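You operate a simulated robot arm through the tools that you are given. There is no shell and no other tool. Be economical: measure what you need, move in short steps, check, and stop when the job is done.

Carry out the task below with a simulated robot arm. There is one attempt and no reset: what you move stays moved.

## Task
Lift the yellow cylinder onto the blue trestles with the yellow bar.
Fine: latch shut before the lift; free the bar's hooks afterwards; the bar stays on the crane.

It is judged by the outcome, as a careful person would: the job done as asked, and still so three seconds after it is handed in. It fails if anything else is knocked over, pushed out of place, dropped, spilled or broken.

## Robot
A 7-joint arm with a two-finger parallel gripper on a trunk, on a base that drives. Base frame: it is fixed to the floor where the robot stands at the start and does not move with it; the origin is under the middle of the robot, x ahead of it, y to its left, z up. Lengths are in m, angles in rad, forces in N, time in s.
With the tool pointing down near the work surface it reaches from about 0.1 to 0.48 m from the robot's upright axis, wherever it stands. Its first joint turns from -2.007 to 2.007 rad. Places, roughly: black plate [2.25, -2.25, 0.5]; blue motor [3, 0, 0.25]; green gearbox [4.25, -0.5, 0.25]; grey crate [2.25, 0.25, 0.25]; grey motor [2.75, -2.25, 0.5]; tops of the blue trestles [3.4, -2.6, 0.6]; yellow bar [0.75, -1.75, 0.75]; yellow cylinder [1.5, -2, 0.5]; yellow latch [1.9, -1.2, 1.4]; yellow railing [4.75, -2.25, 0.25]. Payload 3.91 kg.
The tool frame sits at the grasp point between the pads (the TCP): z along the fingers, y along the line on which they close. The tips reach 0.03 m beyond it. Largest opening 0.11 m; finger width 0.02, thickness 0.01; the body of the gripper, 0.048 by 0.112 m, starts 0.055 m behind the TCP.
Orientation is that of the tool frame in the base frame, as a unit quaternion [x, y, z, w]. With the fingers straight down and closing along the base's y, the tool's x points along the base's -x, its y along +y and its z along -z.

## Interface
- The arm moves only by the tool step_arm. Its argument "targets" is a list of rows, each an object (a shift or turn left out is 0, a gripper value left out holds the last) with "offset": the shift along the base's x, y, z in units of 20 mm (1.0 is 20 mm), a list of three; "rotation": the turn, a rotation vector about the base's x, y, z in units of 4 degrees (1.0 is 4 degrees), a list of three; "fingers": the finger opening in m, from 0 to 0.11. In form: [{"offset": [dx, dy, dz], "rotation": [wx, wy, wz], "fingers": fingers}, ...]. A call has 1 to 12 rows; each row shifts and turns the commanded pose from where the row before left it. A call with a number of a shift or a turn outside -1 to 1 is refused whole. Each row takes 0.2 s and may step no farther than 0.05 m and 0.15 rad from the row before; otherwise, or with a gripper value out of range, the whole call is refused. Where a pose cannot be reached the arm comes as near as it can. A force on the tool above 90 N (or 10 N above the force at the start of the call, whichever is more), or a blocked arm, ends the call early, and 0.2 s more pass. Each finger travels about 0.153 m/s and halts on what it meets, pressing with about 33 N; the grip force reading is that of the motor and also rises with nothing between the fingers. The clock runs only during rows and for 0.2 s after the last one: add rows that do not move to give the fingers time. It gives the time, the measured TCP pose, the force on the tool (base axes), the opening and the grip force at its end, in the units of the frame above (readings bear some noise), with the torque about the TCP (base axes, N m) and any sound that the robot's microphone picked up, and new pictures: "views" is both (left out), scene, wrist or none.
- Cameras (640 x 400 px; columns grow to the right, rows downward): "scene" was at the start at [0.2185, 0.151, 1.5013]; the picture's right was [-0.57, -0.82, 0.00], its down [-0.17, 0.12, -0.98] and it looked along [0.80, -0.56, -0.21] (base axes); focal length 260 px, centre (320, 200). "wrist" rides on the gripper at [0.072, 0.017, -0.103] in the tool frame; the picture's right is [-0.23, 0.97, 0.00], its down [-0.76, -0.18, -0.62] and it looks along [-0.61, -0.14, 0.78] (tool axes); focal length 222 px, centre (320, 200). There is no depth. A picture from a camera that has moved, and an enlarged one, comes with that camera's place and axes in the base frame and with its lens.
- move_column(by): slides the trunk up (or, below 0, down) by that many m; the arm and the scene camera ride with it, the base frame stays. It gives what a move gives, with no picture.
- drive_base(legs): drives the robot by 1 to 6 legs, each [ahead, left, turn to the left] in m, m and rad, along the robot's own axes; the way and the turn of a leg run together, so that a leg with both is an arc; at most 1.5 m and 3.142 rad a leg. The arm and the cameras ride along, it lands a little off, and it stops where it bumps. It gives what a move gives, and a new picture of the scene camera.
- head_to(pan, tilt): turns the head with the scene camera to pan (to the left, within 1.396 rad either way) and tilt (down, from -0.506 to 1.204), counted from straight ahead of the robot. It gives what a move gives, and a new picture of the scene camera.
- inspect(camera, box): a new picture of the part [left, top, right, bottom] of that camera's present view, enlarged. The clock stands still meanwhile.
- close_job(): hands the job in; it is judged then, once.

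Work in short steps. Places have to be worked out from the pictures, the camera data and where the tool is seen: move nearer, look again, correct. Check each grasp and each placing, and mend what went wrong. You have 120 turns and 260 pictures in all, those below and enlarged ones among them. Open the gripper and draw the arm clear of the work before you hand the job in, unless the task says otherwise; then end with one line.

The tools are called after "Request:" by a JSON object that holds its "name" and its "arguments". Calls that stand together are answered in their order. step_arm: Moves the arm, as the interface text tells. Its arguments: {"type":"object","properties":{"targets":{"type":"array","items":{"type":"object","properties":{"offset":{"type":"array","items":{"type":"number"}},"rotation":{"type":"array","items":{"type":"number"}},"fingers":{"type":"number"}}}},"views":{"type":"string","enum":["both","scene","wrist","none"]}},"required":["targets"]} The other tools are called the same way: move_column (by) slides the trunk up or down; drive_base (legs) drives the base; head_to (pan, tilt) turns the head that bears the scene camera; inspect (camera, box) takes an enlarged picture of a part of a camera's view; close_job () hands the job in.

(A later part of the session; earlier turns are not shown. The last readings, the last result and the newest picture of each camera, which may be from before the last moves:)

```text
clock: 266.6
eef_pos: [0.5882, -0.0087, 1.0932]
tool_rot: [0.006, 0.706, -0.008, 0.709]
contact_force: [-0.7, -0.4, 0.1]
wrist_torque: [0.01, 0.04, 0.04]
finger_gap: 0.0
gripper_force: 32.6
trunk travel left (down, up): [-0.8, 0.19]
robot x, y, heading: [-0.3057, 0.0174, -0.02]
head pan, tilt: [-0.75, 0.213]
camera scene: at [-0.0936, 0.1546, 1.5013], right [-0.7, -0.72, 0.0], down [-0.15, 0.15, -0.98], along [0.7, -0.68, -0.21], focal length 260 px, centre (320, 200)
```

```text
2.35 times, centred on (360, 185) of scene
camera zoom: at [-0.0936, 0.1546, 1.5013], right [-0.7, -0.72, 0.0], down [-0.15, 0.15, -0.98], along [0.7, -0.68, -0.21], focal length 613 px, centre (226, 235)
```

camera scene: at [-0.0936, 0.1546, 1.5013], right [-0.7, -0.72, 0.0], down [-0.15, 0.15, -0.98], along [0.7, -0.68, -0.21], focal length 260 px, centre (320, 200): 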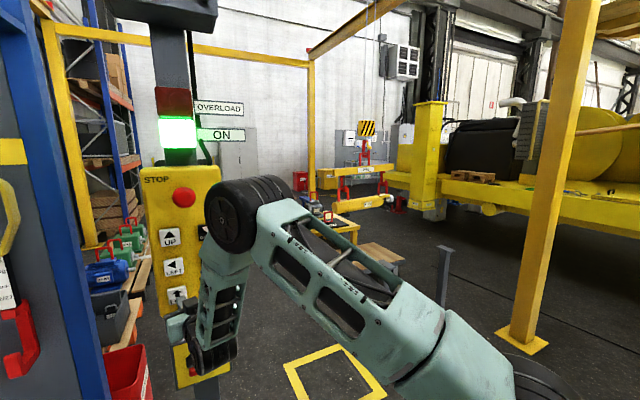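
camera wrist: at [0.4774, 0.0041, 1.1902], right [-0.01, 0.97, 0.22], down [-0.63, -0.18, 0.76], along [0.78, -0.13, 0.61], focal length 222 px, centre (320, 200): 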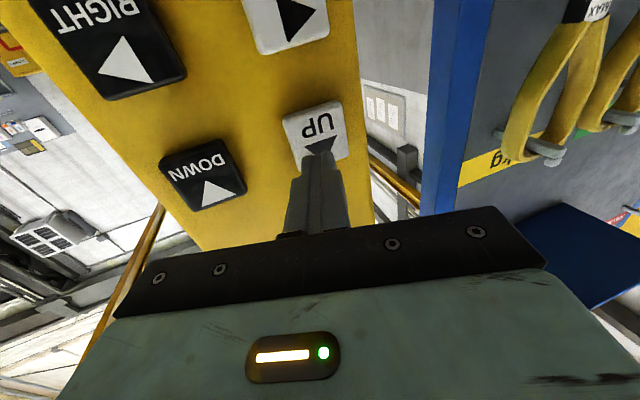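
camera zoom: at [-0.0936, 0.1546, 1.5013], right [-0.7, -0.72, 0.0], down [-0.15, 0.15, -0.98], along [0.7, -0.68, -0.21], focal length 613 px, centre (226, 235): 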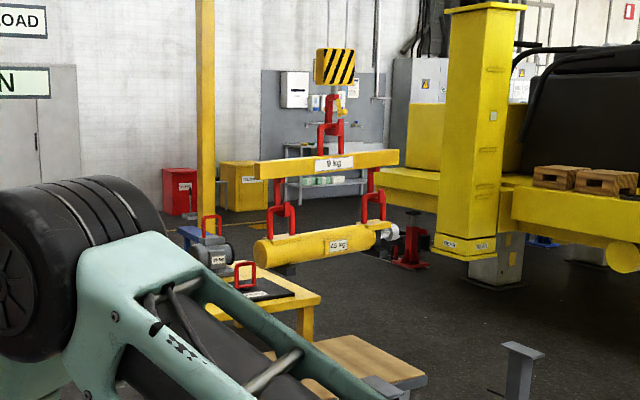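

Load is up with feet bottom ≈0.78; I want ≈0.95. One more UP press.

Request:
{"name": "step_arm", "arguments": {"targets": [{"offset": [0, 0, 1]}, {"offset": [0, 0, 1]}, {"offset": [0, 0, 1]}, {"offset": [0, 0, 1]}, {"offset": [0, 0, 1]}, {"offset": [0, 0, 1]}, {"offset": [0, 0, 1]}, {"offset": [0, 0, 1]}, {"offset": [0, 0, 0.5]}], "views": "none"}}

Request:
{"name": "step_arm", "arguments": {"targets": [{"offset": [1, 0, 0]}, {"offset": [0.95, 0, 0]}, {}, {}, {}, {}, {}, {}, {}, {"offset": [-1, 0, 0]}, {"offset": [-0.95, 0, 0]}], "views": "none"}}

Request:
{"name": "step_arm", "arguments": {"targets": [{"offset": [0, 0, -1]}, {"offset": [0, 0, -1]}, {"offset": [0, 0, -1]}, {"offset": [0, 0, -1]}, {"offset": [0, 0, -1]}, {"offset": [0, 0, -1]}, {"offset": [0, 0, -1]}, {"offset": [0, 0, -1]}, {"offset": [0, 0, -0.5]}], "views": "none"}}

Request:
{"name": "inspect", "arguments": {"camera": "scene", "box": [290, 100, 430, 270]}}

```text
clock: 268.6
eef_pos: [0.5865, -0.0092, 1.2647]
tool_rot: [0.005, 0.706, -0.008, 0.709]
contact_force: [0.6, 0.5, -1.0]
wrist_torque: [0.02, 0.02, -0.01]
finger_gap: 0.0002
gripper_force: 33.4
trunk travel left (down, up): [-0.8, 0.19]
robot x, y, heading: [-0.3042, 0.0188, -0.017]
head pan, tilt: [-0.75, 0.213]
```

```text
clock: 271.0
eef_pos: [0.585, -0.01, 1.2662]
tool_rot: [0.004, 0.705, -0.007, 0.709]
contact_force: [0.5, 0.1, 0.1]
wrist_torque: [0.03, -0.01, 0.03]
finger_gap: 0.0001
gripper_force: 33.3
trunk travel left (down, up): [-0.8, 0.19]
robot x, y, heading: [-0.3098, 0.0181, -0.02]
head pan, tilt: [-0.75, 0.213]
```

```text
clock: 273.0
eef_pos: [0.5868, -0.0109, 1.0946]
tool_rot: [0.006, 0.706, -0.008, 0.708]
contact_force: [0.0, 0.9, -0.1]
wrist_torque: [-0.01, 0.04, 0.0]
finger_gap: 0.0004
gripper_force: 32.6
trunk travel left (down, up): [-0.8, 0.19]
robot x, y, heading: [-0.3057, 0.0151, -0.016]
head pan, tilt: [-0.75, 0.213]
```

```text
2.35 times, centred on (360, 185) of scene
camera zoom: at [-0.0936, 0.1546, 1.5013], right [-0.7, -0.72, 0.0], down [-0.15, 0.15, -0.98], along [0.7, -0.68, -0.21], focal length 613 px, centre (226, 235)
```

zoom: 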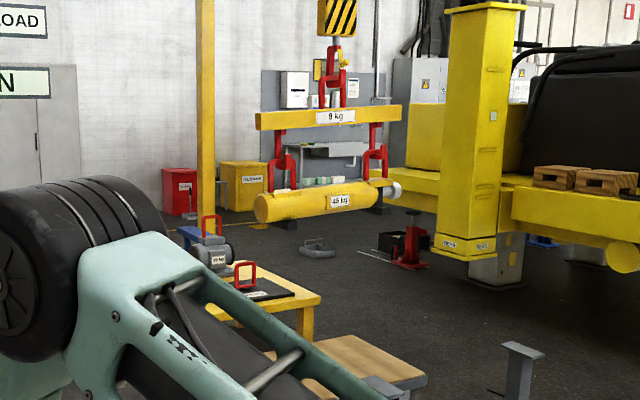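

Feet bottom now ≈0.97, clear of the motor. FWD for ≈1.1 m: hold over two calls.

Request:
{"name": "step_arm", "arguments": {"targets": [{"offset": [1, 0, 0]}, {"offset": [0.95, 0, 0]}, {}, {}, {}, {}, {}, {}, {}, {}, {}, {}], "views": "scene"}}

Request:
{"name": "step_arm", "arguments": {"targets": [{}, {}, {}, {}, {}, {}, {}, {}, {"offset": [-1, 0, 0]}, {"offset": [-0.95, 0, 0]}, {}], "views": "scene"}}

```text
clock: 275.6
eef_pos: [0.6201, -0.0084, 1.0925]
tool_rot: [0.003, 0.706, -0.007, 0.708]
contact_force: [-21.6, 12.5, -4.5]
wrist_torque: [0.03, -0.04, -0.02]
finger_gap: 0.0
gripper_force: 33.1
trunk travel left (down, up): [-0.8, 0.19]
robot x, y, heading: [-0.308, 0.0148, -0.018]
head pan, tilt: [-0.75, 0.213]
camera scene: at [-0.0979, 0.1555, 1.5018], right [-0.7, -0.72, 0.0], down [-0.15, 0.15, -0.98], along [0.7, -0.68, -0.21], focal length 260 px, centre (320, 200)
```

scene: 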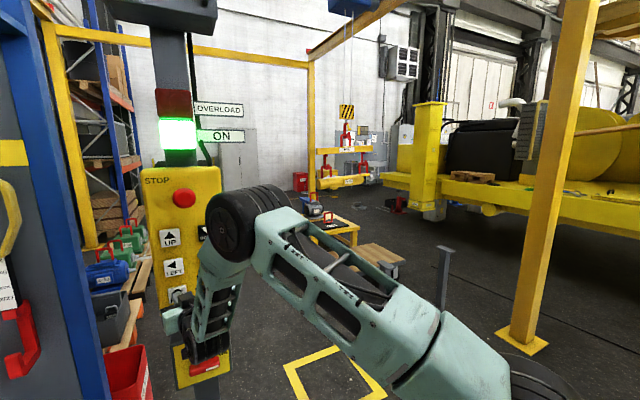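

```text
clock: 278.0
eef_pos: [0.5869, -0.0106, 1.0935]
tool_rot: [0.006, 0.705, -0.008, 0.709]
contact_force: [-0.8, 0.0, 0.3]
wrist_torque: [0.0, 0.02, -0.01]
finger_gap: 0.0001
gripper_force: 33.4
trunk travel left (down, up): [-0.8, 0.19]
robot x, y, heading: [-0.3058, 0.0163, -0.013]
head pan, tilt: [-0.75, 0.213]
camera scene: at [-0.0933, 0.1545, 1.5012], right [-0.7, -0.72, 0.0], down [-0.15, 0.15, -0.98], along [0.7, -0.68, -0.21], focal length 260 px, centre (320, 200)
```

scene: 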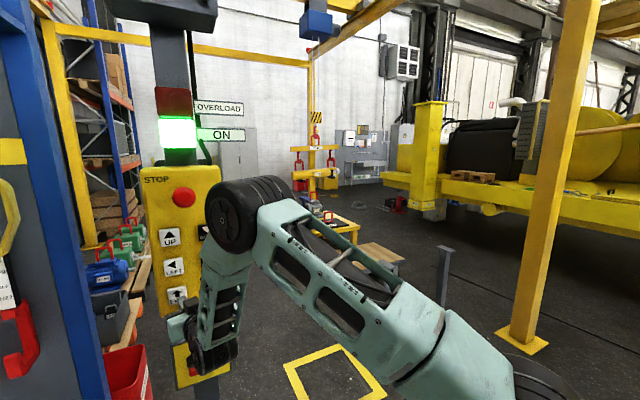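

Load is ≈1.18 m forward, about (2.6,-2.4). Another FWD press ≈0.45 m, then I'll drive nearer to measure against the trestles.

Request:
{"name": "step_arm", "arguments": {"targets": [{"offset": [1, 0, 0]}, {"offset": [0.95, 0, 0]}, {}, {}, {}, {}, {}, {}, {}, {}, {"offset": [-1, 0, 0]}, {"offset": [-0.95, 0, 0]}], "views": "scene"}}

Request:
{"name": "drive_base", "arguments": {"legs": [[-0.1, 0, 0], [0, -0.75, 0], [1.4, 0, 0], [0, 0, -0.6]]}}

Request:
{"name": "head_to", "arguments": {"pan": -0.1, "tilt": 0.25}}

```text
clock: 280.6
eef_pos: [0.5879, -0.0114, 1.0953]
tool_rot: [0.006, 0.705, -0.008, 0.709]
contact_force: [-1.0, 0.1, 0.3]
wrist_torque: [0.0, 0.03, -0.03]
finger_gap: 0.0003
gripper_force: 33.3
trunk travel left (down, up): [-0.8, 0.19]
robot x, y, heading: [-0.3058, 0.0214, -0.018]
head pan, tilt: [-0.75, 0.213]
camera scene: at [-0.0927, 0.1544, 1.5012], right [-0.7, -0.72, 0.0], down [-0.15, 0.15, -0.98], along [0.7, -0.68, -0.21], focal length 260 px, centre (320, 200)
```

scene: 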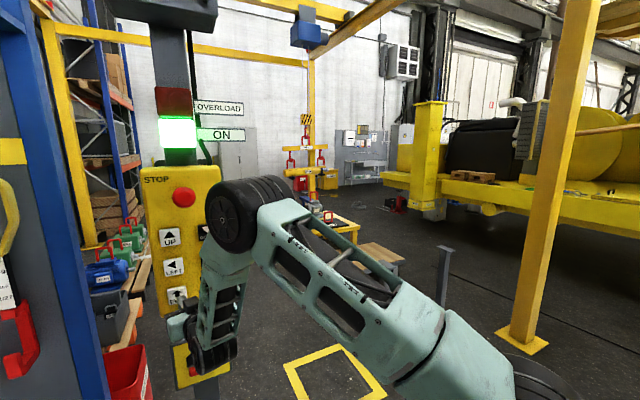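

```text
clock: 293.6
eef_pos: [1.662, -1.2804, 1.0939]
tool_rot: [0.218, 0.671, -0.221, 0.673]
contact_force: [0.5, 0.4, 0.2]
wrist_torque: [-0.02, 0.01, 0.01]
finger_gap: 0.0
gripper_force: 33.4
trunk travel left (down, up): [-0.8, 0.19]
robot x, y, heading: [0.946, -0.7493, -0.627]
head pan, tilt: [-0.75, 0.213]
camera scene: at [1.199, -0.7561, 1.5012], right [-0.98, -0.19, 0.0], down [-0.04, 0.21, -0.98], along [0.18, -0.96, -0.21], focal length 260 px, centre (320, 200)
```

scene: 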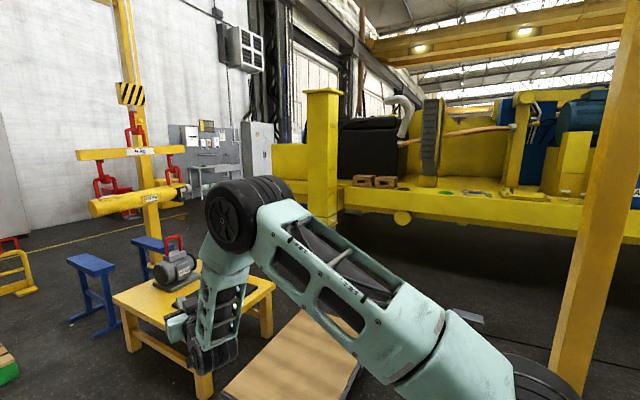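

```text
clock: 294.6
eef_pos: [1.6618, -1.2799, 1.0923]
tool_rot: [0.218, 0.671, -0.221, 0.673]
contact_force: [0.8, -0.2, 0.7]
wrist_torque: [0.0, 0.0, 0.0]
finger_gap: 0.0
gripper_force: 33.1
trunk travel left (down, up): [-0.8, 0.19]
robot x, y, heading: [0.9447, -0.7463, -0.633]
head pan, tilt: [-0.099, 0.25]
camera scene: at [1.251, -0.7268, 1.4978], right [-0.67, -0.74, 0.0], down [-0.18, 0.16, -0.97], along [0.72, -0.65, -0.25], focal length 260 px, centre (320, 200)
```

scene: 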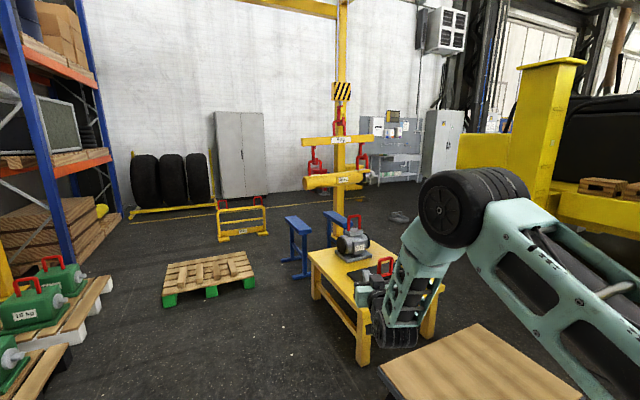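

Great vantage. I zoom on the load and trestles.

Request:
{"name": "inspect", "arguments": {"camera": "scene", "box": [270, 70, 390, 190]}}

Request:
{"name": "inspect", "arguments": {"camera": "scene", "box": [270, 170, 390, 290]}}

```text
3.33 times, centred on (330, 130) of scene
camera zoom: at [1.251, -0.7268, 1.4978], right [-0.67, -0.74, 0.0], down [-0.18, 0.16, -0.97], along [0.72, -0.65, -0.25], focal length 868 px, centre (287, 433)
```

zoom: 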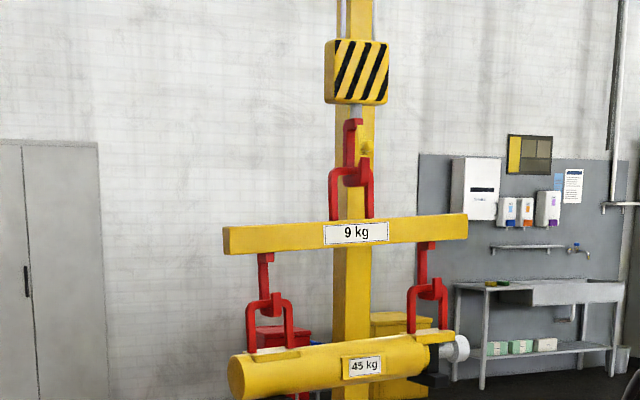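

```text
3.33 times, centred on (330, 230) of scene
camera zoom: at [1.251, -0.7268, 1.4978], right [-0.67, -0.74, 0.0], down [-0.18, 0.16, -0.97], along [0.72, -0.65, -0.25], focal length 868 px, centre (287, 100)
```

zoom: 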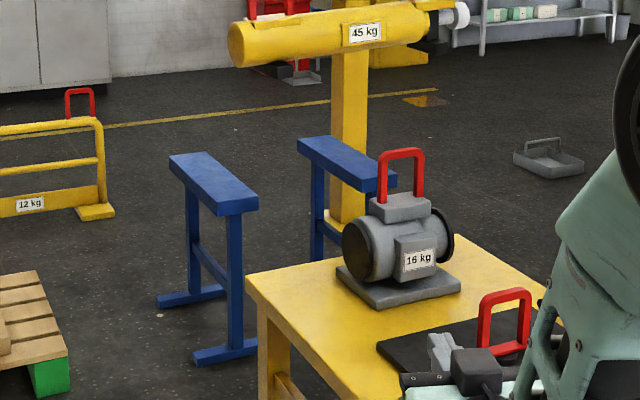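

Trestle centre ≈(3.22,-2.475,0.59); load centre ≈(2.95,-2.50). It needs ≈0.25 m FWD and ≈0.10 m LEFT. Back to the pendant.

Request:
{"name": "drive_base", "arguments": {"legs": [[0, 0, 0.62], [-1.35, 0, 0], [0, 0.77, 0], [0.06, 0, 0]]}}

Request:
{"name": "head_to", "arguments": {"pan": -0.75, "tilt": 0.213}}

```text
clock: 307.4
eef_pos: [0.5427, 0.0235, 1.0937]
tool_rot: [0.003, 0.706, -0.004, 0.708]
contact_force: [0.1, 0.0, 0.0]
wrist_torque: [-0.01, 0.02, 0.01]
finger_gap: 0.0
gripper_force: 32.9
trunk travel left (down, up): [-0.8, 0.19]
robot x, y, heading: [-0.3509, 0.0396, -0.005]
head pan, tilt: [-0.099, 0.25]
camera scene: at [-0.1154, 0.2338, 1.4979], right [-0.11, -0.99, 0.0], down [-0.25, 0.03, -0.97], along [0.96, -0.1, -0.25], focal length 260 px, centre (320, 200)
```

scene: 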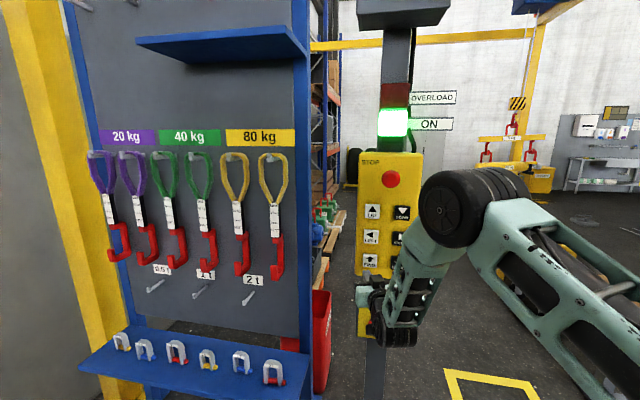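

```text
clock: 308.4
eef_pos: [0.5427, 0.0239, 1.0924]
tool_rot: [0.002, 0.706, -0.004, 0.709]
contact_force: [-0.5, -0.5, 0.1]
wrist_torque: [-0.01, -0.01, 0.01]
finger_gap: 0.0001
gripper_force: 33.2
trunk travel left (down, up): [-0.8, 0.19]
robot x, y, heading: [-0.3541, 0.0389, -0.007]
head pan, tilt: [-0.75, 0.213]
camera scene: at [-0.1403, 0.1797, 1.5012], right [-0.69, -0.73, 0.0], down [-0.15, 0.15, -0.98], along [0.71, -0.67, -0.21], focal length 260 px, centre (320, 200)
```

scene: 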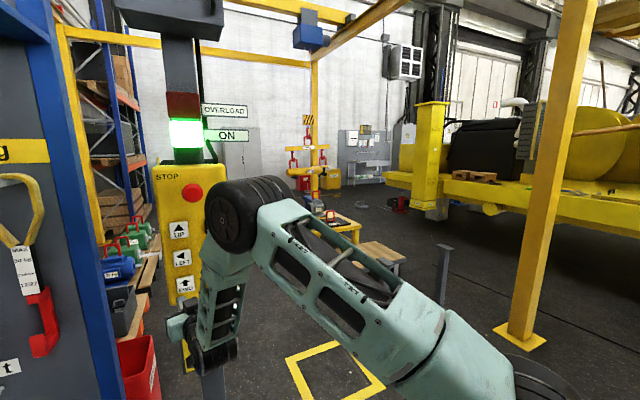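

Align on FWD and press ≈8 rows (~0.23 m).

Request:
{"name": "step_arm", "arguments": {"targets": [{"offset": [0.4, -0.9, 0]}, {"offset": [0.8, -0.8, 0]}, {"offset": [1, 0, 0]}, {}], "views": "none"}}

Request:
{"name": "step_arm", "arguments": {"targets": [{"offset": [1, 0, 0]}, {"offset": [0.95, 0, 0]}, {}, {}, {}, {}, {}, {"offset": [-1, 0, 0]}, {"offset": [-0.95, 0, 0]}], "views": "none"}}

Request:
{"name": "step_arm", "arguments": {"targets": [{"offset": [0, 0, 1]}, {"offset": [0, 0, 1]}, {"offset": [0, 0, 1]}, {"offset": [0, 0, 1]}, {"offset": [0, 0, 0.2]}], "views": "none"}}

Request:
{"name": "step_arm", "arguments": {"targets": [{"offset": [1, 0, 0]}, {"offset": [0.95, 0, 0]}, {}, {}, {}, {}, {"offset": [-1, 0, 0]}, {"offset": [-0.95, 0, 0]}, {}], "views": "scene"}}

```text
clock: 309.4
eef_pos: [0.5871, -0.0115, 1.0938]
tool_rot: [0.001, 0.706, -0.004, 0.708]
contact_force: [-0.5, 0.1, 0.2]
wrist_torque: [0.0, 0.0, 0.0]
finger_gap: 0.0
gripper_force: 33.3
trunk travel left (down, up): [-0.8, 0.19]
robot x, y, heading: [-0.352, 0.0377, -0.006]
head pan, tilt: [-0.75, 0.213]
```

```text
clock: 311.4
eef_pos: [0.5869, -0.0097, 1.0945]
tool_rot: [0.001, 0.705, -0.004, 0.709]
contact_force: [0.7, 1.0, 0.6]
wrist_torque: [0.02, 0.02, 0.01]
finger_gap: 0.0001
gripper_force: 33.4
trunk travel left (down, up): [-0.8, 0.19]
robot x, y, heading: [-0.3492, 0.0398, -0.009]
head pan, tilt: [-0.75, 0.213]
```

```text
clock: 312.6
eef_pos: [0.5877, -0.0088, 1.177]
tool_rot: [0.002, 0.706, -0.004, 0.709]
contact_force: [0.3, -0.4, -0.4]
wrist_torque: [0.01, 0.02, 0.01]
finger_gap: 0.0
gripper_force: 33.0
trunk travel left (down, up): [-0.8, 0.19]
robot x, y, heading: [-0.3515, 0.0362, -0.008]
head pan, tilt: [-0.75, 0.213]
```

```text
clock: 314.6
eef_pos: [0.5884, -0.01, 1.1783]
tool_rot: [0.002, 0.705, -0.004, 0.709]
contact_force: [0.2, 0.8, 0.1]
wrist_torque: [0.02, -0.01, -0.01]
finger_gap: 0.0
gripper_force: 32.6
trunk travel left (down, up): [-0.8, 0.19]
robot x, y, heading: [-0.3497, 0.0414, -0.008]
head pan, tilt: [-0.75, 0.213]
camera scene: at [-0.1401, 0.1796, 1.5013], right [-0.69, -0.73, 0.0], down [-0.15, 0.15, -0.98], along [0.71, -0.67, -0.21], focal length 260 px, centre (320, 200)
```

scene: 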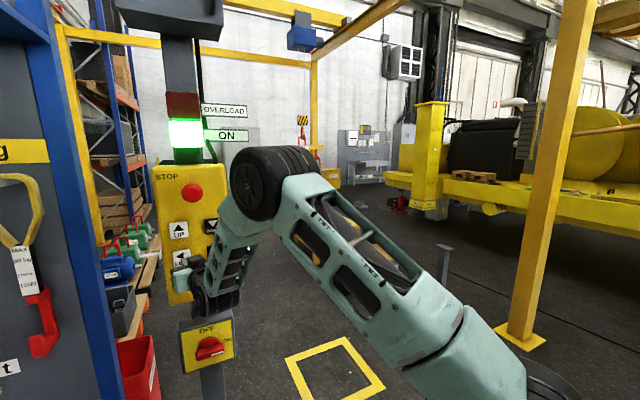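

Small moves done; back to the vantage to measure.

Request:
{"name": "drive_base", "arguments": {"legs": [[-0.06, 0, 0], [0, -0.77, 0], [1.4, 0, 0], [0, 0, -0.6]]}}

Request:
{"name": "head_to", "arguments": {"pan": -0.1, "tilt": 0.25}}

Request:
{"name": "inspect", "arguments": {"camera": "scene", "box": [250, 70, 410, 260]}}

```text
clock: 327.5
eef_pos: [1.7124, -1.2913, 1.1782]
tool_rot: [0.204, 0.675, -0.207, 0.677]
contact_force: [-0.2, 0.3, 1.3]
wrist_torque: [0.01, 0.02, 0.02]
finger_gap: 0.0001
gripper_force: 33.5
trunk travel left (down, up): [-0.8, 0.19]
robot x, y, heading: [0.9578, -0.7249, -0.59]
head pan, tilt: [-0.75, 0.213]
camera scene: at [1.2108, -0.7297, 1.5012], right [-0.97, -0.22, 0.0], down [-0.05, 0.21, -0.98], along [0.22, -0.95, -0.21], focal length 260 px, centre (320, 200)
```

scene: 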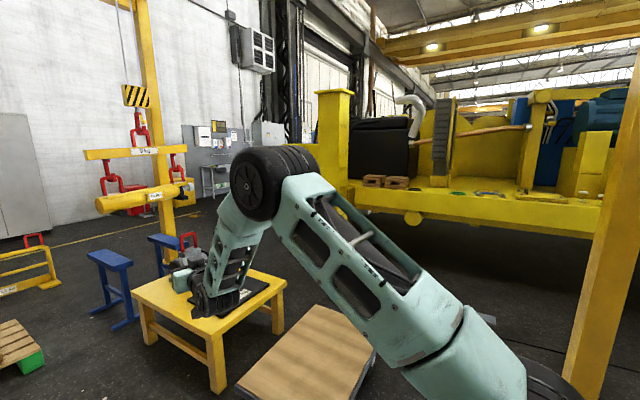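

```text
clock: 328.5
eef_pos: [1.7115, -1.2912, 1.1791]
tool_rot: [0.205, 0.675, -0.208, 0.677]
contact_force: [-0.3, -0.1, -0.1]
wrist_torque: [0.01, 0.0, 0.01]
finger_gap: 0.0001
gripper_force: 32.8
trunk travel left (down, up): [-0.8, 0.19]
robot x, y, heading: [0.9565, -0.7259, -0.593]
head pan, tilt: [-0.099, 0.25]
camera scene: at [1.2617, -0.6986, 1.4978], right [-0.64, -0.77, 0.0], down [-0.19, 0.16, -0.97], along [0.74, -0.62, -0.25], focal length 260 px, centre (320, 200)
```

scene: 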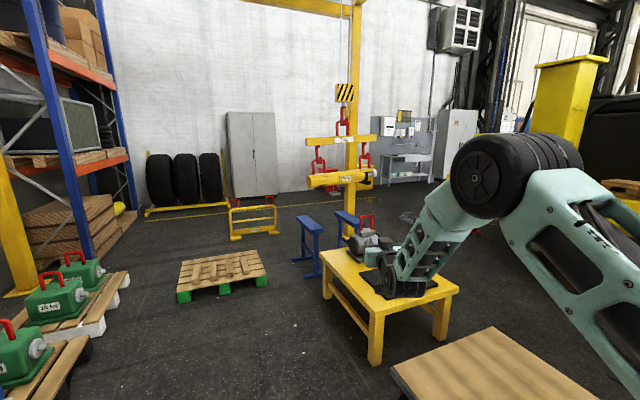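

```text
2.11 times, centred on (330, 165) of scene
camera zoom: at [1.2617, -0.6986, 1.4978], right [-0.64, -0.77, 0.0], down [-0.19, 0.16, -0.97], along [0.74, -0.62, -0.25], focal length 548 px, centre (299, 274)
```

zoom: 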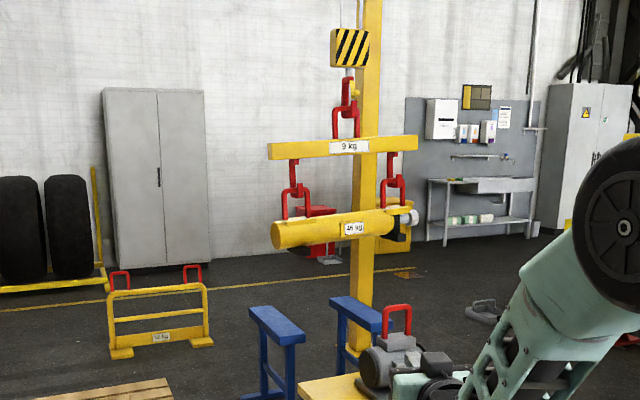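

I need a crossing sight-line, so I drive to about (2.15,-0.88) and look from there.

Request:
{"name": "drive_base", "arguments": {"legs": [[1.079, 0.546, 0], [0, 0, -0.65]]}}

Request:
{"name": "head_to", "arguments": {"pan": 0.25, "tilt": 0.3}}

Request:
{"name": "inspect", "arguments": {"camera": "scene", "box": [200, 40, 440, 290]}}

```text
clock: 336.4
eef_pos: [2.4085, -1.7843, 1.1781]
tool_rot: [0.414, 0.571, -0.418, 0.572]
contact_force: [0.6, -0.1, -0.3]
wrist_torque: [0.03, 0.02, 0.03]
finger_gap: 0.0
gripper_force: 32.3
trunk travel left (down, up): [-0.8, 0.19]
robot x, y, heading: [2.1588, -0.8785, -1.256]
head pan, tilt: [-0.099, 0.25]
camera scene: at [2.4185, -1.0408, 1.4978], right [-0.98, -0.21, 0.0], down [-0.05, 0.24, -0.97], along [0.21, -0.95, -0.25], focal length 260 px, centre (320, 200)
```

scene: 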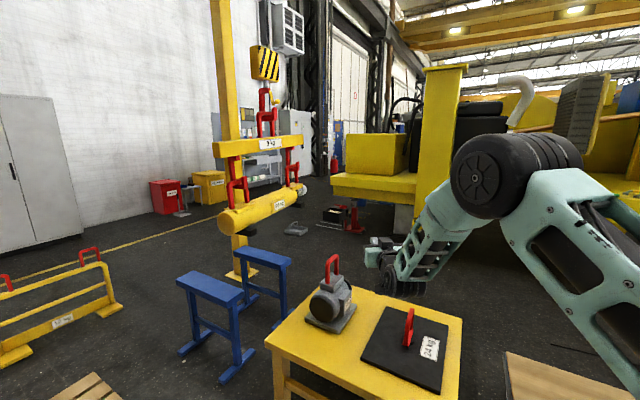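

```text
clock: 337.2
eef_pos: [2.4084, -1.7837, 1.1781]
tool_rot: [0.414, 0.571, -0.417, 0.572]
contact_force: [0.5, 0.1, 0.7]
wrist_torque: [0.03, -0.01, -0.01]
finger_gap: 0.0
gripper_force: 32.9
trunk travel left (down, up): [-0.8, 0.19]
robot x, y, heading: [2.1623, -0.8728, -1.253]
head pan, tilt: [0.25, 0.3]
camera scene: at [2.4485, -1.0285, 1.4931], right [-0.85, -0.53, 0.0], down [-0.16, 0.25, -0.96], along [0.51, -0.81, -0.3], focal length 260 px, centre (320, 200)
```

scene: 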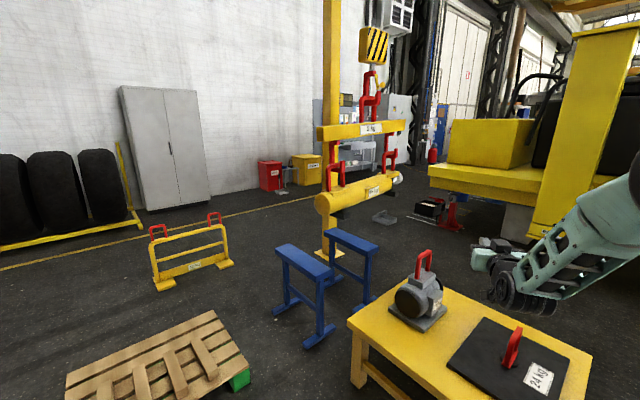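

```text
1.60 times, centred on (320, 165) of scene
camera zoom: at [2.4485, -1.0285, 1.4931], right [-0.85, -0.53, 0.0], down [-0.16, 0.25, -0.96], along [0.51, -0.81, -0.3], focal length 417 px, centre (320, 256)
```

zoom: 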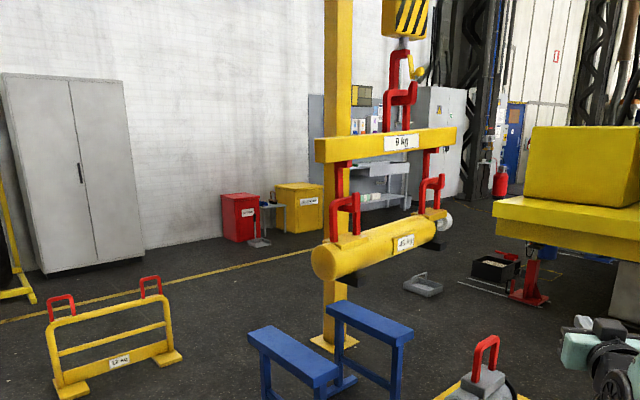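

Two-view triangulation: load centre (3.025,-2.447), trestles' centre ≈(3.33,-2.58), tops z≈0.54. I need ≈0.33 m FWD and ≈0.03 m RIGHT, then ≈0.53 m down. Return to the pendant.

Request:
{"name": "drive_base", "arguments": {"legs": [[0, 0, 1.25], [0, 0.12, 0], [-1.3, 0, 0], [-1.25, 0, 0], [0, 0.78, 0]]}}

Request:
{"name": "head_to", "arguments": {"pan": -0.75, "tilt": 0.213}}

```text
clock: 357.6
eef_pos: [0.5317, -0.017, 1.1782]
tool_rot: [-0.006, 0.706, 0.004, 0.709]
contact_force: [1.2, -0.9, -1.2]
wrist_torque: [-0.03, -0.01, 0.02]
finger_gap: 0.0002
gripper_force: 33.2
trunk travel left (down, up): [-0.8, 0.19]
robot x, y, heading: [-0.4071, 0.012, 0.016]
head pan, tilt: [0.25, 0.3]
camera scene: at [-0.1798, 0.2436, 1.4931], right [0.26, -0.97, 0.0], down [-0.29, -0.08, -0.96], along [0.92, 0.25, -0.3], focal length 260 px, centre (320, 200)
```

scene: 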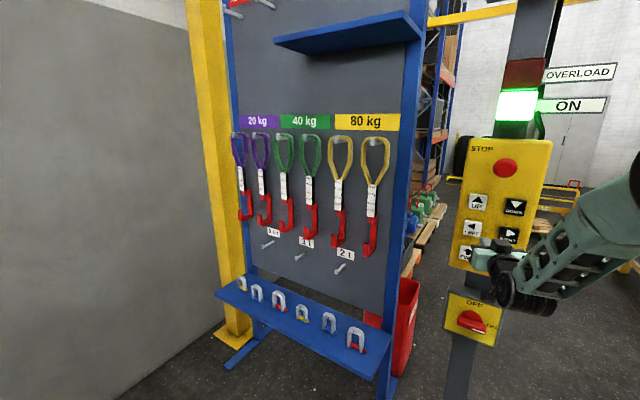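

```text
clock: 358.8
eef_pos: [0.5313, -0.0175, 1.1781]
tool_rot: [-0.006, 0.705, 0.004, 0.709]
contact_force: [0.6, 0.0, 0.5]
wrist_torque: [-0.02, -0.02, -0.01]
finger_gap: 0.0002
gripper_force: 33.4
trunk travel left (down, up): [-0.8, 0.19]
robot x, y, heading: [-0.4103, 0.0101, 0.015]
head pan, tilt: [-0.75, 0.213]
camera scene: at [-0.2008, 0.1566, 1.5012], right [-0.67, -0.74, 0.0], down [-0.16, 0.14, -0.98], along [0.73, -0.66, -0.21], focal length 260 px, centre (320, 200)
```

scene: 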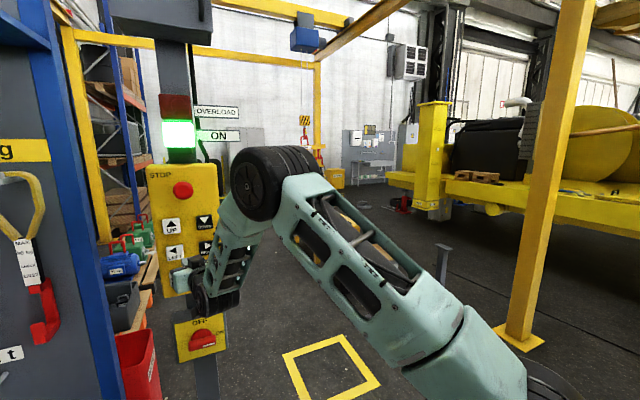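

Close in 4 cm, then RIGHT tap (~3 cm).

Request:
{"name": "drive_base", "arguments": {"legs": [[0.04, 0, -0.01]]}}

Request:
{"name": "step_arm", "arguments": {"targets": [{"offset": [-0.4, -1, 0]}, {"offset": [0, -1, 0]}, {"offset": [0, -1, 0]}, {"offset": [0, -1, 0]}, {"offset": [0, -0.4, 0]}, {}], "views": "none"}}

```text
clock: 359.7
eef_pos: [0.5724, -0.0261, 1.1778]
tool_rot: [-0.003, 0.705, 0.001, 0.709]
contact_force: [-0.1, -0.2, 0.1]
wrist_torque: [0.0, 0.0, -0.03]
finger_gap: 0.0
gripper_force: 33.6
trunk travel left (down, up): [-0.8, 0.19]
robot x, y, heading: [-0.3667, 0.0109, 0.007]
head pan, tilt: [-0.75, 0.213]
camera scene: at [-0.1583, 0.155, 1.5013], right [-0.68, -0.73, 0.0], down [-0.16, 0.14, -0.98], along [0.72, -0.66, -0.21], focal length 260 px, centre (320, 200)
```

scene: 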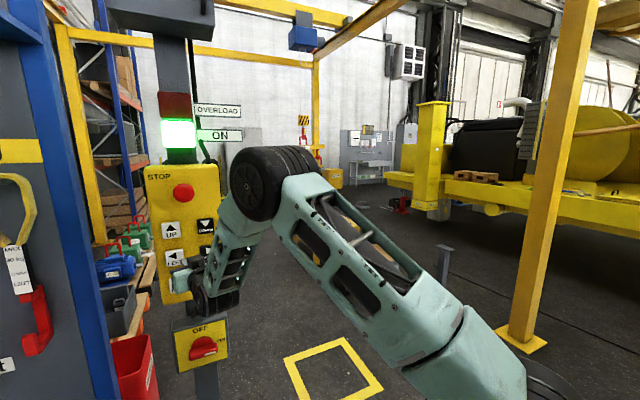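

```text
clock: 361.1
eef_pos: [0.5644, -0.1133, 1.1792]
tool_rot: [-0.003, 0.706, 0.001, 0.708]
contact_force: [-0.3, 0.2, -1.1]
wrist_torque: [0.01, -0.05, 0.02]
finger_gap: 0.0
gripper_force: 32.8
trunk travel left (down, up): [-0.8, 0.19]
robot x, y, heading: [-0.3695, 0.0148, 0.0]
head pan, tilt: [-0.75, 0.213]
```

Press RIGHT briefly, then go to FWD and press ≈9 rows.

Request:
{"name": "step_arm", "arguments": {"targets": [{"offset": [1, 0.3, 0]}, {"offset": [0.35, 0, 0]}, {}, {}, {}, {"offset": [-1, 0, 0]}, {"offset": [-0.35, 0, 0]}, {}], "views": "none"}}

Request:
{"name": "step_arm", "arguments": {"targets": [{"offset": [0, 1, -1]}, {"offset": [0, 1, -1]}, {"offset": [0, 1, -1]}, {"offset": [0, 1, -1]}, {"offset": [0.5, 0.8, -0.25]}, {"offset": [0.65, 0, 0]}], "views": "none"}}

Request:
{"name": "step_arm", "arguments": {"targets": [{"offset": [1, 0, 0]}, {"offset": [0.95, 0, 0]}, {}, {}, {}, {}, {}, {}, {}, {"offset": [-1, 0, 0]}, {"offset": [-0.95, 0, 0]}], "views": "scene"}}

```text
clock: 362.9
eef_pos: [0.5657, -0.1073, 1.179]
tool_rot: [-0.002, 0.705, 0.0, 0.709]
contact_force: [0.0, 0.5, 0.4]
wrist_torque: [-0.02, 0.0, 0.0]
finger_gap: 0.0003
gripper_force: 32.4
trunk travel left (down, up): [-0.8, 0.19]
robot x, y, heading: [-0.367, 0.0125, 0.006]
head pan, tilt: [-0.75, 0.213]
```

```text
clock: 364.3
eef_pos: [0.5887, -0.0111, 1.0914]
tool_rot: [-0.003, 0.706, 0.001, 0.708]
contact_force: [0.7, -0.2, 0.9]
wrist_torque: [-0.05, 0.0, 0.0]
finger_gap: 0.0002
gripper_force: 32.8
trunk travel left (down, up): [-0.8, 0.19]
robot x, y, heading: [-0.3623, 0.0129, 0.0]
head pan, tilt: [-0.75, 0.213]
```

```text
clock: 366.7
eef_pos: [0.5883, -0.0164, 1.0959]
tool_rot: [-0.002, 0.705, -0.001, 0.709]
contact_force: [-0.5, 0.0, 0.2]
wrist_torque: [-0.03, -0.02, -0.02]
finger_gap: 0.0
gripper_force: 32.8
trunk travel left (down, up): [-0.8, 0.19]
robot x, y, heading: [-0.3675, 0.0136, 0.003]
head pan, tilt: [-0.75, 0.213]
camera scene: at [-0.1573, 0.1548, 1.5013], right [-0.68, -0.73, 0.0], down [-0.16, 0.14, -0.98], along [0.72, -0.66, -0.21], focal length 260 px, centre (320, 200)
```

scene: 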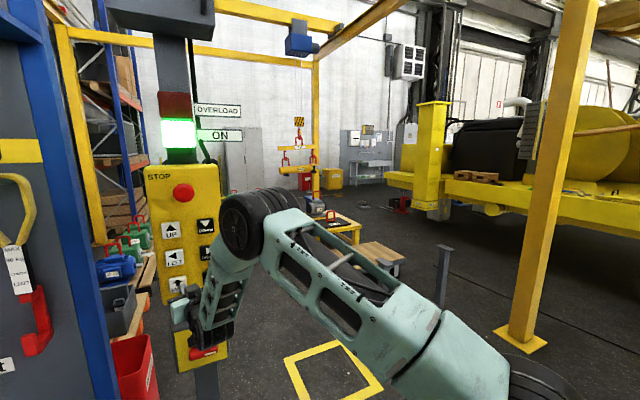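

About 0.27 m gained. I now lower ≈0.3 m (still clear of the trestles) before viewing again.

Request:
{"name": "step_arm", "arguments": {"targets": [{"offset": [-1, 0, 1]}, {"offset": [-0.3, -1, 1]}, {"offset": [0, -1, 1]}, {"offset": [0, -1, 1]}, {"offset": [0, -1, 1]}, {"offset": [0, -0.6, 1]}, {"offset": [0, 0, 1]}, {"offset": [0, 0, 1]}, {"offset": [0, 0, 0.4]}], "views": "none"}}

Request:
{"name": "step_arm", "arguments": {"targets": [{"offset": [1, 0, 0]}, {"offset": [0.65, 0, 0]}, {}, {}, {}, {}, {}, {}, {}, {"offset": [-1, 0, 0]}, {"offset": [-0.65, 0, 0]}, {}], "views": "scene"}}

```text
clock: 368.7
eef_pos: [0.5603, -0.1039, 1.2612]
tool_rot: [-0.003, 0.706, 0.0, 0.709]
contact_force: [-0.6, 1.0, -0.5]
wrist_torque: [0.02, -0.02, -0.01]
finger_gap: 0.0
gripper_force: 32.6
trunk travel left (down, up): [-0.8, 0.19]
robot x, y, heading: [-0.3695, 0.0113, 0.009]
head pan, tilt: [-0.75, 0.213]
```

```text
clock: 371.3
eef_pos: [0.563, -0.1036, 1.2622]
tool_rot: [-0.003, 0.706, 0.001, 0.708]
contact_force: [-0.9, -0.4, -0.9]
wrist_torque: [-0.02, 0.0, -0.01]
finger_gap: 0.0001
gripper_force: 32.8
trunk travel left (down, up): [-0.8, 0.19]
robot x, y, heading: [-0.3678, 0.0154, 0.005]
head pan, tilt: [-0.75, 0.213]
camera scene: at [-0.158, 0.1549, 1.5013], right [-0.68, -0.73, 0.0], down [-0.16, 0.14, -0.98], along [0.72, -0.66, -0.21], focal length 260 px, centre (320, 200)
```

scene: 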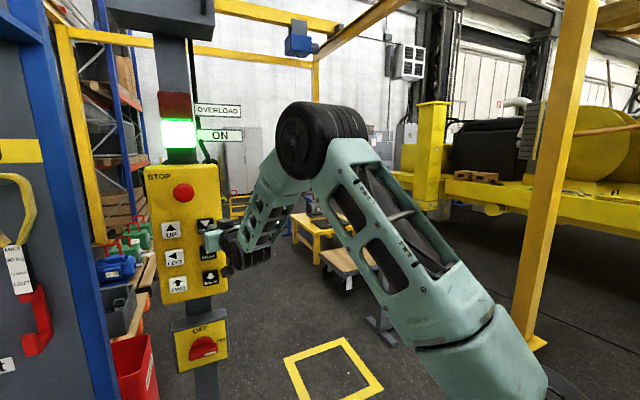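

Drive to the closer vantage.

Request:
{"name": "drive_base", "arguments": {"legs": [[-0.06, 0, 0], [0, -0.82, 0], [1.3, 0, 0], [1.29, 0, 0], [0, 0, -1.25]]}}

Request:
{"name": "head_to", "arguments": {"pan": 0.25, "tilt": 0.35}}

Request:
{"name": "inspect", "arguments": {"camera": "scene", "box": [220, 60, 440, 290]}}

```text
clock: 391.4
eef_pos: [2.2908, -1.7342, 1.2618]
tool_rot: [0.42, 0.567, -0.424, 0.568]
contact_force: [-0.8, -0.9, 0.4]
wrist_torque: [-0.01, -0.03, 0.02]
finger_gap: 0.0
gripper_force: 33.0
trunk travel left (down, up): [-0.8, 0.19]
robot x, y, heading: [2.1355, -0.8073, -1.278]
head pan, tilt: [-0.75, 0.213]
camera scene: at [2.3335, -0.9709, 1.5012], right [-0.9, 0.44, 0.0], down [0.09, 0.19, -0.98], along [-0.43, -0.88, -0.21], focal length 260 px, centre (320, 200)
```

scene: 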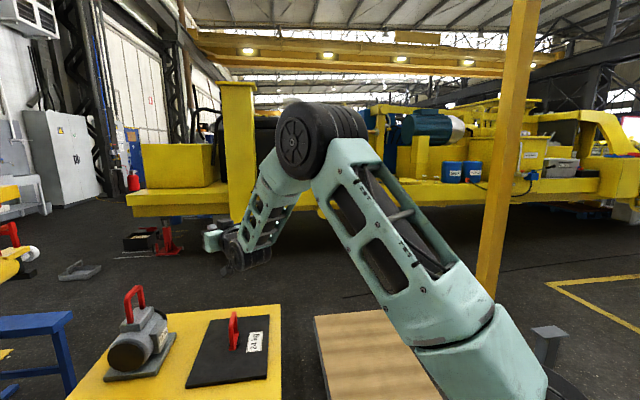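

```text
clock: 392.7
eef_pos: [2.2899, -1.735, 1.2617]
tool_rot: [0.42, 0.567, -0.423, 0.568]
contact_force: [0.2, 0.5, -0.3]
wrist_torque: [0.01, 0.0, -0.02]
finger_gap: 0.0
gripper_force: 32.6
trunk travel left (down, up): [-0.8, 0.19]
robot x, y, heading: [2.1371, -0.8117, -1.276]
head pan, tilt: [0.25, 0.351]
camera scene: at [2.4227, -0.967, 1.4884], right [-0.86, -0.52, 0.0], down [-0.18, 0.29, -0.94], along [0.48, -0.8, -0.34], focal length 260 px, centre (320, 200)
```

scene: 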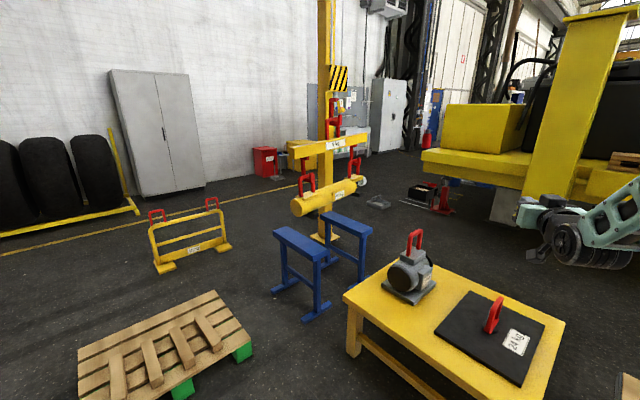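

```text
1.74 times, centred on (330, 175) of scene
camera zoom: at [2.4227, -0.967, 1.4884], right [-0.86, -0.52, 0.0], down [-0.18, 0.29, -0.94], along [0.48, -0.8, -0.34], focal length 453 px, centre (303, 244)
```

zoom: 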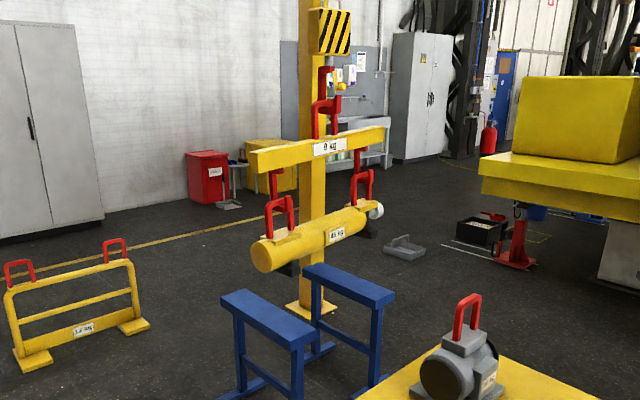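

From here the load centre is ≈(3.28,-2.57) against trestles (3.34,-2.59): nearly right; only ≈6 cm more FWD desirable. Back to the pendant.

Request:
{"name": "drive_base", "arguments": {"legs": [[0, 0, 1.27], [0, 0.04, 0], [-1.3, 0, 0], [-1.22, 0, 0], [0, 0.78, 0]]}}

Request:
{"name": "head_to", "arguments": {"pan": -0.65, "tilt": 0.213}}

```text
clock: 412.6
eef_pos: [0.5425, -0.0312, 1.2617]
tool_rot: [0.01, 0.706, -0.013, 0.709]
contact_force: [-0.2, 0.1, 0.5]
wrist_torque: [-0.01, 0.03, -0.01]
finger_gap: 0.0
gripper_force: 33.2
trunk travel left (down, up): [-0.8, 0.19]
robot x, y, heading: [-0.3826, 0.1172, -0.028]
head pan, tilt: [0.25, 0.351]
camera scene: at [-0.1434, 0.3397, 1.4884], right [0.21, -0.98, 0.0], down [-0.34, -0.07, -0.94], along [0.92, 0.2, -0.34], focal length 260 px, centre (320, 200)
```

scene: 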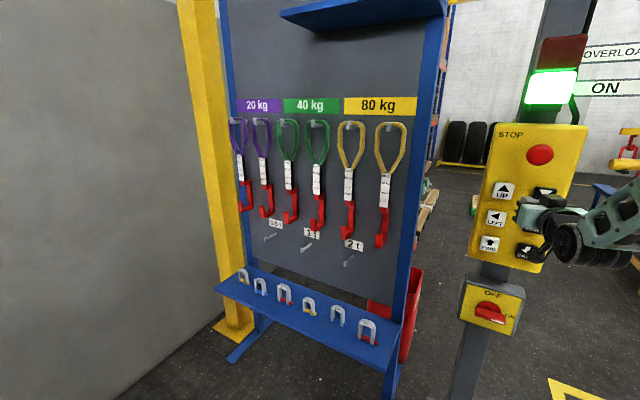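

```text
clock: 413.8
eef_pos: [0.542, -0.0311, 1.2623]
tool_rot: [0.011, 0.706, -0.012, 0.708]
contact_force: [-0.7, 0.8, 0.6]
wrist_torque: [-0.01, 0.03, 0.0]
finger_gap: 0.0
gripper_force: 32.8
trunk travel left (down, up): [-0.8, 0.19]
robot x, y, heading: [-0.3846, 0.1218, -0.028]
head pan, tilt: [-0.649, 0.213]
camera scene: at [-0.1619, 0.2609, 1.5012], right [-0.63, -0.78, 0.0], down [-0.16, 0.13, -0.98], along [0.76, -0.62, -0.21], focal length 260 px, centre (320, 200)
```

scene: 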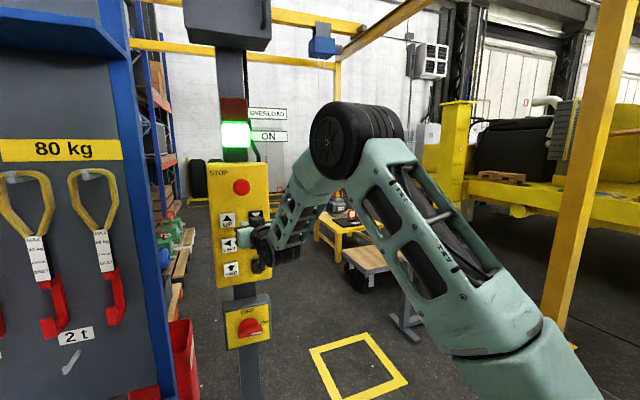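

I landed 10 cm left; correct that first.

Request:
{"name": "drive_base", "arguments": {"legs": [[0.03, -0.105, 0.025]]}}

Request:
{"name": "step_arm", "arguments": {"targets": [{"offset": [0, 1, -1]}, {"offset": [0, 1, -1]}, {"offset": [0, 1, -1]}, {"offset": [0, 1, -1]}, {"offset": [0, 1, -1]}, {"offset": [0, 0.8, -1]}, {"offset": [0, 0, -1]}, {"offset": [0, 0, -1]}, {"offset": [0, 0, -0.4]}], "views": "scene"}}

```text
clock: 415.0
eef_pos: [0.5709, -0.1153, 1.2612]
tool_rot: [0.001, 0.706, -0.003, 0.708]
contact_force: [0.1, -0.3, -0.2]
wrist_torque: [-0.03, -0.03, -0.01]
finger_gap: 0.0001
gripper_force: 33.3
trunk travel left (down, up): [-0.8, 0.19]
robot x, y, heading: [-0.3577, 0.0116, -0.0]
head pan, tilt: [-0.649, 0.213]
camera scene: at [-0.1393, 0.1593, 1.5012], right [-0.61, -0.79, 0.0], down [-0.17, 0.13, -0.98], along [0.77, -0.6, -0.21], focal length 260 px, centre (320, 200)
```

scene: 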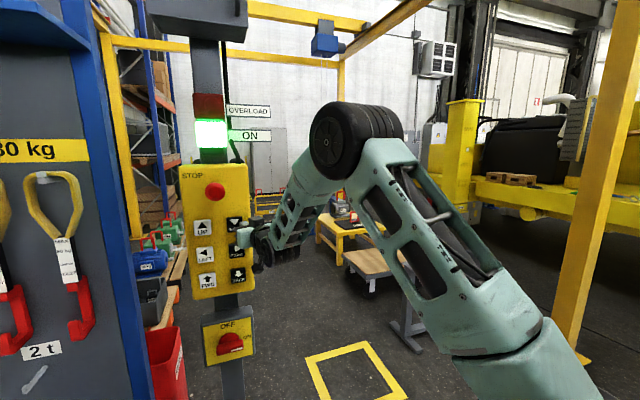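

```text
clock: 417.0
eef_pos: [0.5705, 0.0008, 1.0928]
tool_rot: [0.002, 0.706, -0.004, 0.709]
contact_force: [-0.2, -1.0, 0.4]
wrist_torque: [-0.02, 0.02, 0.0]
finger_gap: 0.0001
gripper_force: 32.9
trunk travel left (down, up): [-0.8, 0.19]
robot x, y, heading: [-0.361, 0.0146, -0.005]
head pan, tilt: [-0.649, 0.213]
camera scene: at [-0.1394, 0.1592, 1.5013], right [-0.61, -0.79, 0.0], down [-0.17, 0.13, -0.98], along [0.77, -0.6, -0.21], focal length 260 px, centre (320, 200)
```

scene: 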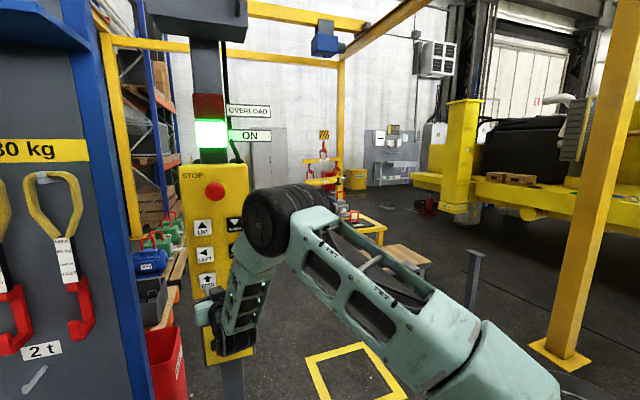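

FWD ≈5 cm.

Request:
{"name": "step_arm", "arguments": {"targets": [{"offset": [0.9, -0.6, 0]}, {"offset": [1, 0, 0]}, {"offset": [0.95, 0, 0]}, {}, {}, {}, {}, {"offset": [-1, 0, 0]}, {"offset": [-0.95, 0, 0]}, {}], "views": "none"}}

Request:
{"name": "step_arm", "arguments": {"targets": [{"offset": [-1, 0, 1]}, {"offset": [-0.3, -1, 1]}, {"offset": [0, -1, 1]}, {"offset": [0, -1, 1]}, {"offset": [0, -1, 1]}, {"offset": [0, -0.75, 1]}, {"offset": [0, 0, 1]}, {"offset": [0, 0, 1]}, {"offset": [0, 0, 0.4]}], "views": "none"}}

Request:
{"name": "step_arm", "arguments": {"targets": [{"offset": [1, 0, 0]}, {"offset": [0.65, 0, 0]}, {}, {}, {}, {}, {}, {}, {}, {"offset": [-1, 0, 0]}, {"offset": [-0.65, 0, 0]}, {}], "views": "none"}}

Request:
{"name": "step_arm", "arguments": {"targets": [{"offset": [-0.2, 0, -1]}, {"offset": [0, 0, -1]}, {"offset": [0, 0, -1]}, {"offset": [0, 0, -1]}, {"offset": [0, 0, -1]}, {"offset": [0, 0, -1]}, {"offset": [0, 0, -1]}, {"offset": [0, 0, -1]}, {"offset": [0, 0, -1]}, {"offset": [0, 0, -1]}, {"offset": [0, 0, -1]}, {"offset": [0, 0, -1]}], "views": "scene"}}

Request:
{"name": "inspect", "arguments": {"camera": "scene", "box": [270, 120, 390, 240]}}

```text
clock: 419.2
eef_pos: [0.5897, -0.0123, 1.0953]
tool_rot: [0.002, 0.705, -0.004, 0.71]
contact_force: [-0.3, -0.4, 1.0]
wrist_torque: [-0.02, 0.0, 0.01]
finger_gap: 0.0
gripper_force: 32.9
trunk travel left (down, up): [-0.8, 0.19]
robot x, y, heading: [-0.3589, 0.0116, -0.006]
head pan, tilt: [-0.649, 0.213]
```

```text
clock: 421.2
eef_pos: [0.5639, -0.1082, 1.2618]
tool_rot: [0.002, 0.706, -0.004, 0.708]
contact_force: [0.4, -0.6, 0.2]
wrist_torque: [-0.01, -0.01, 0.01]
finger_gap: 0.0
gripper_force: 33.1
trunk travel left (down, up): [-0.8, 0.19]
robot x, y, heading: [-0.3608, 0.0111, -0.007]
head pan, tilt: [-0.649, 0.213]
```

```text
clock: 423.8
eef_pos: [0.5629, -0.1037, 1.2606]
tool_rot: [0.002, 0.705, -0.005, 0.709]
contact_force: [0.0, -0.2, -0.6]
wrist_torque: [0.0, 0.01, -0.03]
finger_gap: 0.0
gripper_force: 32.9
trunk travel left (down, up): [-0.8, 0.19]
robot x, y, heading: [-0.354, 0.0115, -0.007]
head pan, tilt: [-0.649, 0.213]
```

```text
clock: 426.4
eef_pos: [0.5568, -0.1073, 1.0214]
tool_rot: [0.002, 0.706, -0.004, 0.709]
contact_force: [-0.4, 0.6, 0.1]
wrist_torque: [0.0, 0.0, 0.0]
finger_gap: 0.0
gripper_force: 33.3
trunk travel left (down, up): [-0.8, 0.19]
robot x, y, heading: [-0.3544, 0.0132, -0.004]
head pan, tilt: [-0.649, 0.213]
camera scene: at [-0.1395, 0.1592, 1.5013], right [-0.61, -0.79, 0.0], down [-0.17, 0.13, -0.98], along [0.77, -0.6, -0.21], focal length 260 px, centre (320, 200)
```

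scene: 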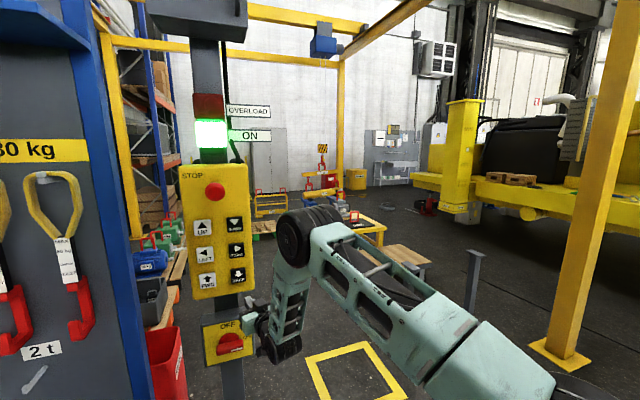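

```text
3.33 times, centred on (330, 180) of scene
camera zoom: at [-0.1395, 0.1592, 1.5013], right [-0.61, -0.79, 0.0], down [-0.17, 0.13, -0.98], along [0.77, -0.6, -0.21], focal length 868 px, centre (287, 267)
```

zoom: 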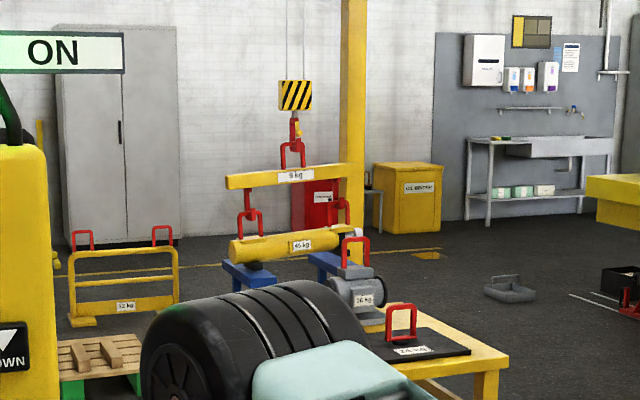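

The cylinder hangs just above the trestles. Closer look.

Request:
{"name": "inspect", "arguments": {"camera": "scene", "box": [300, 165, 360, 215]}}

```text
8.00 times, centred on (330, 190) of scene
camera zoom: at [-0.1395, 0.1592, 1.5013], right [-0.61, -0.79, 0.0], down [-0.17, 0.13, -0.98], along [0.77, -0.6, -0.21], focal length 2083 px, centre (240, 280)
```

zoom: 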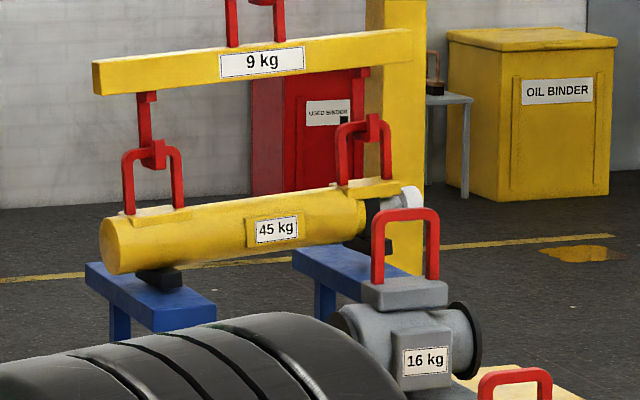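

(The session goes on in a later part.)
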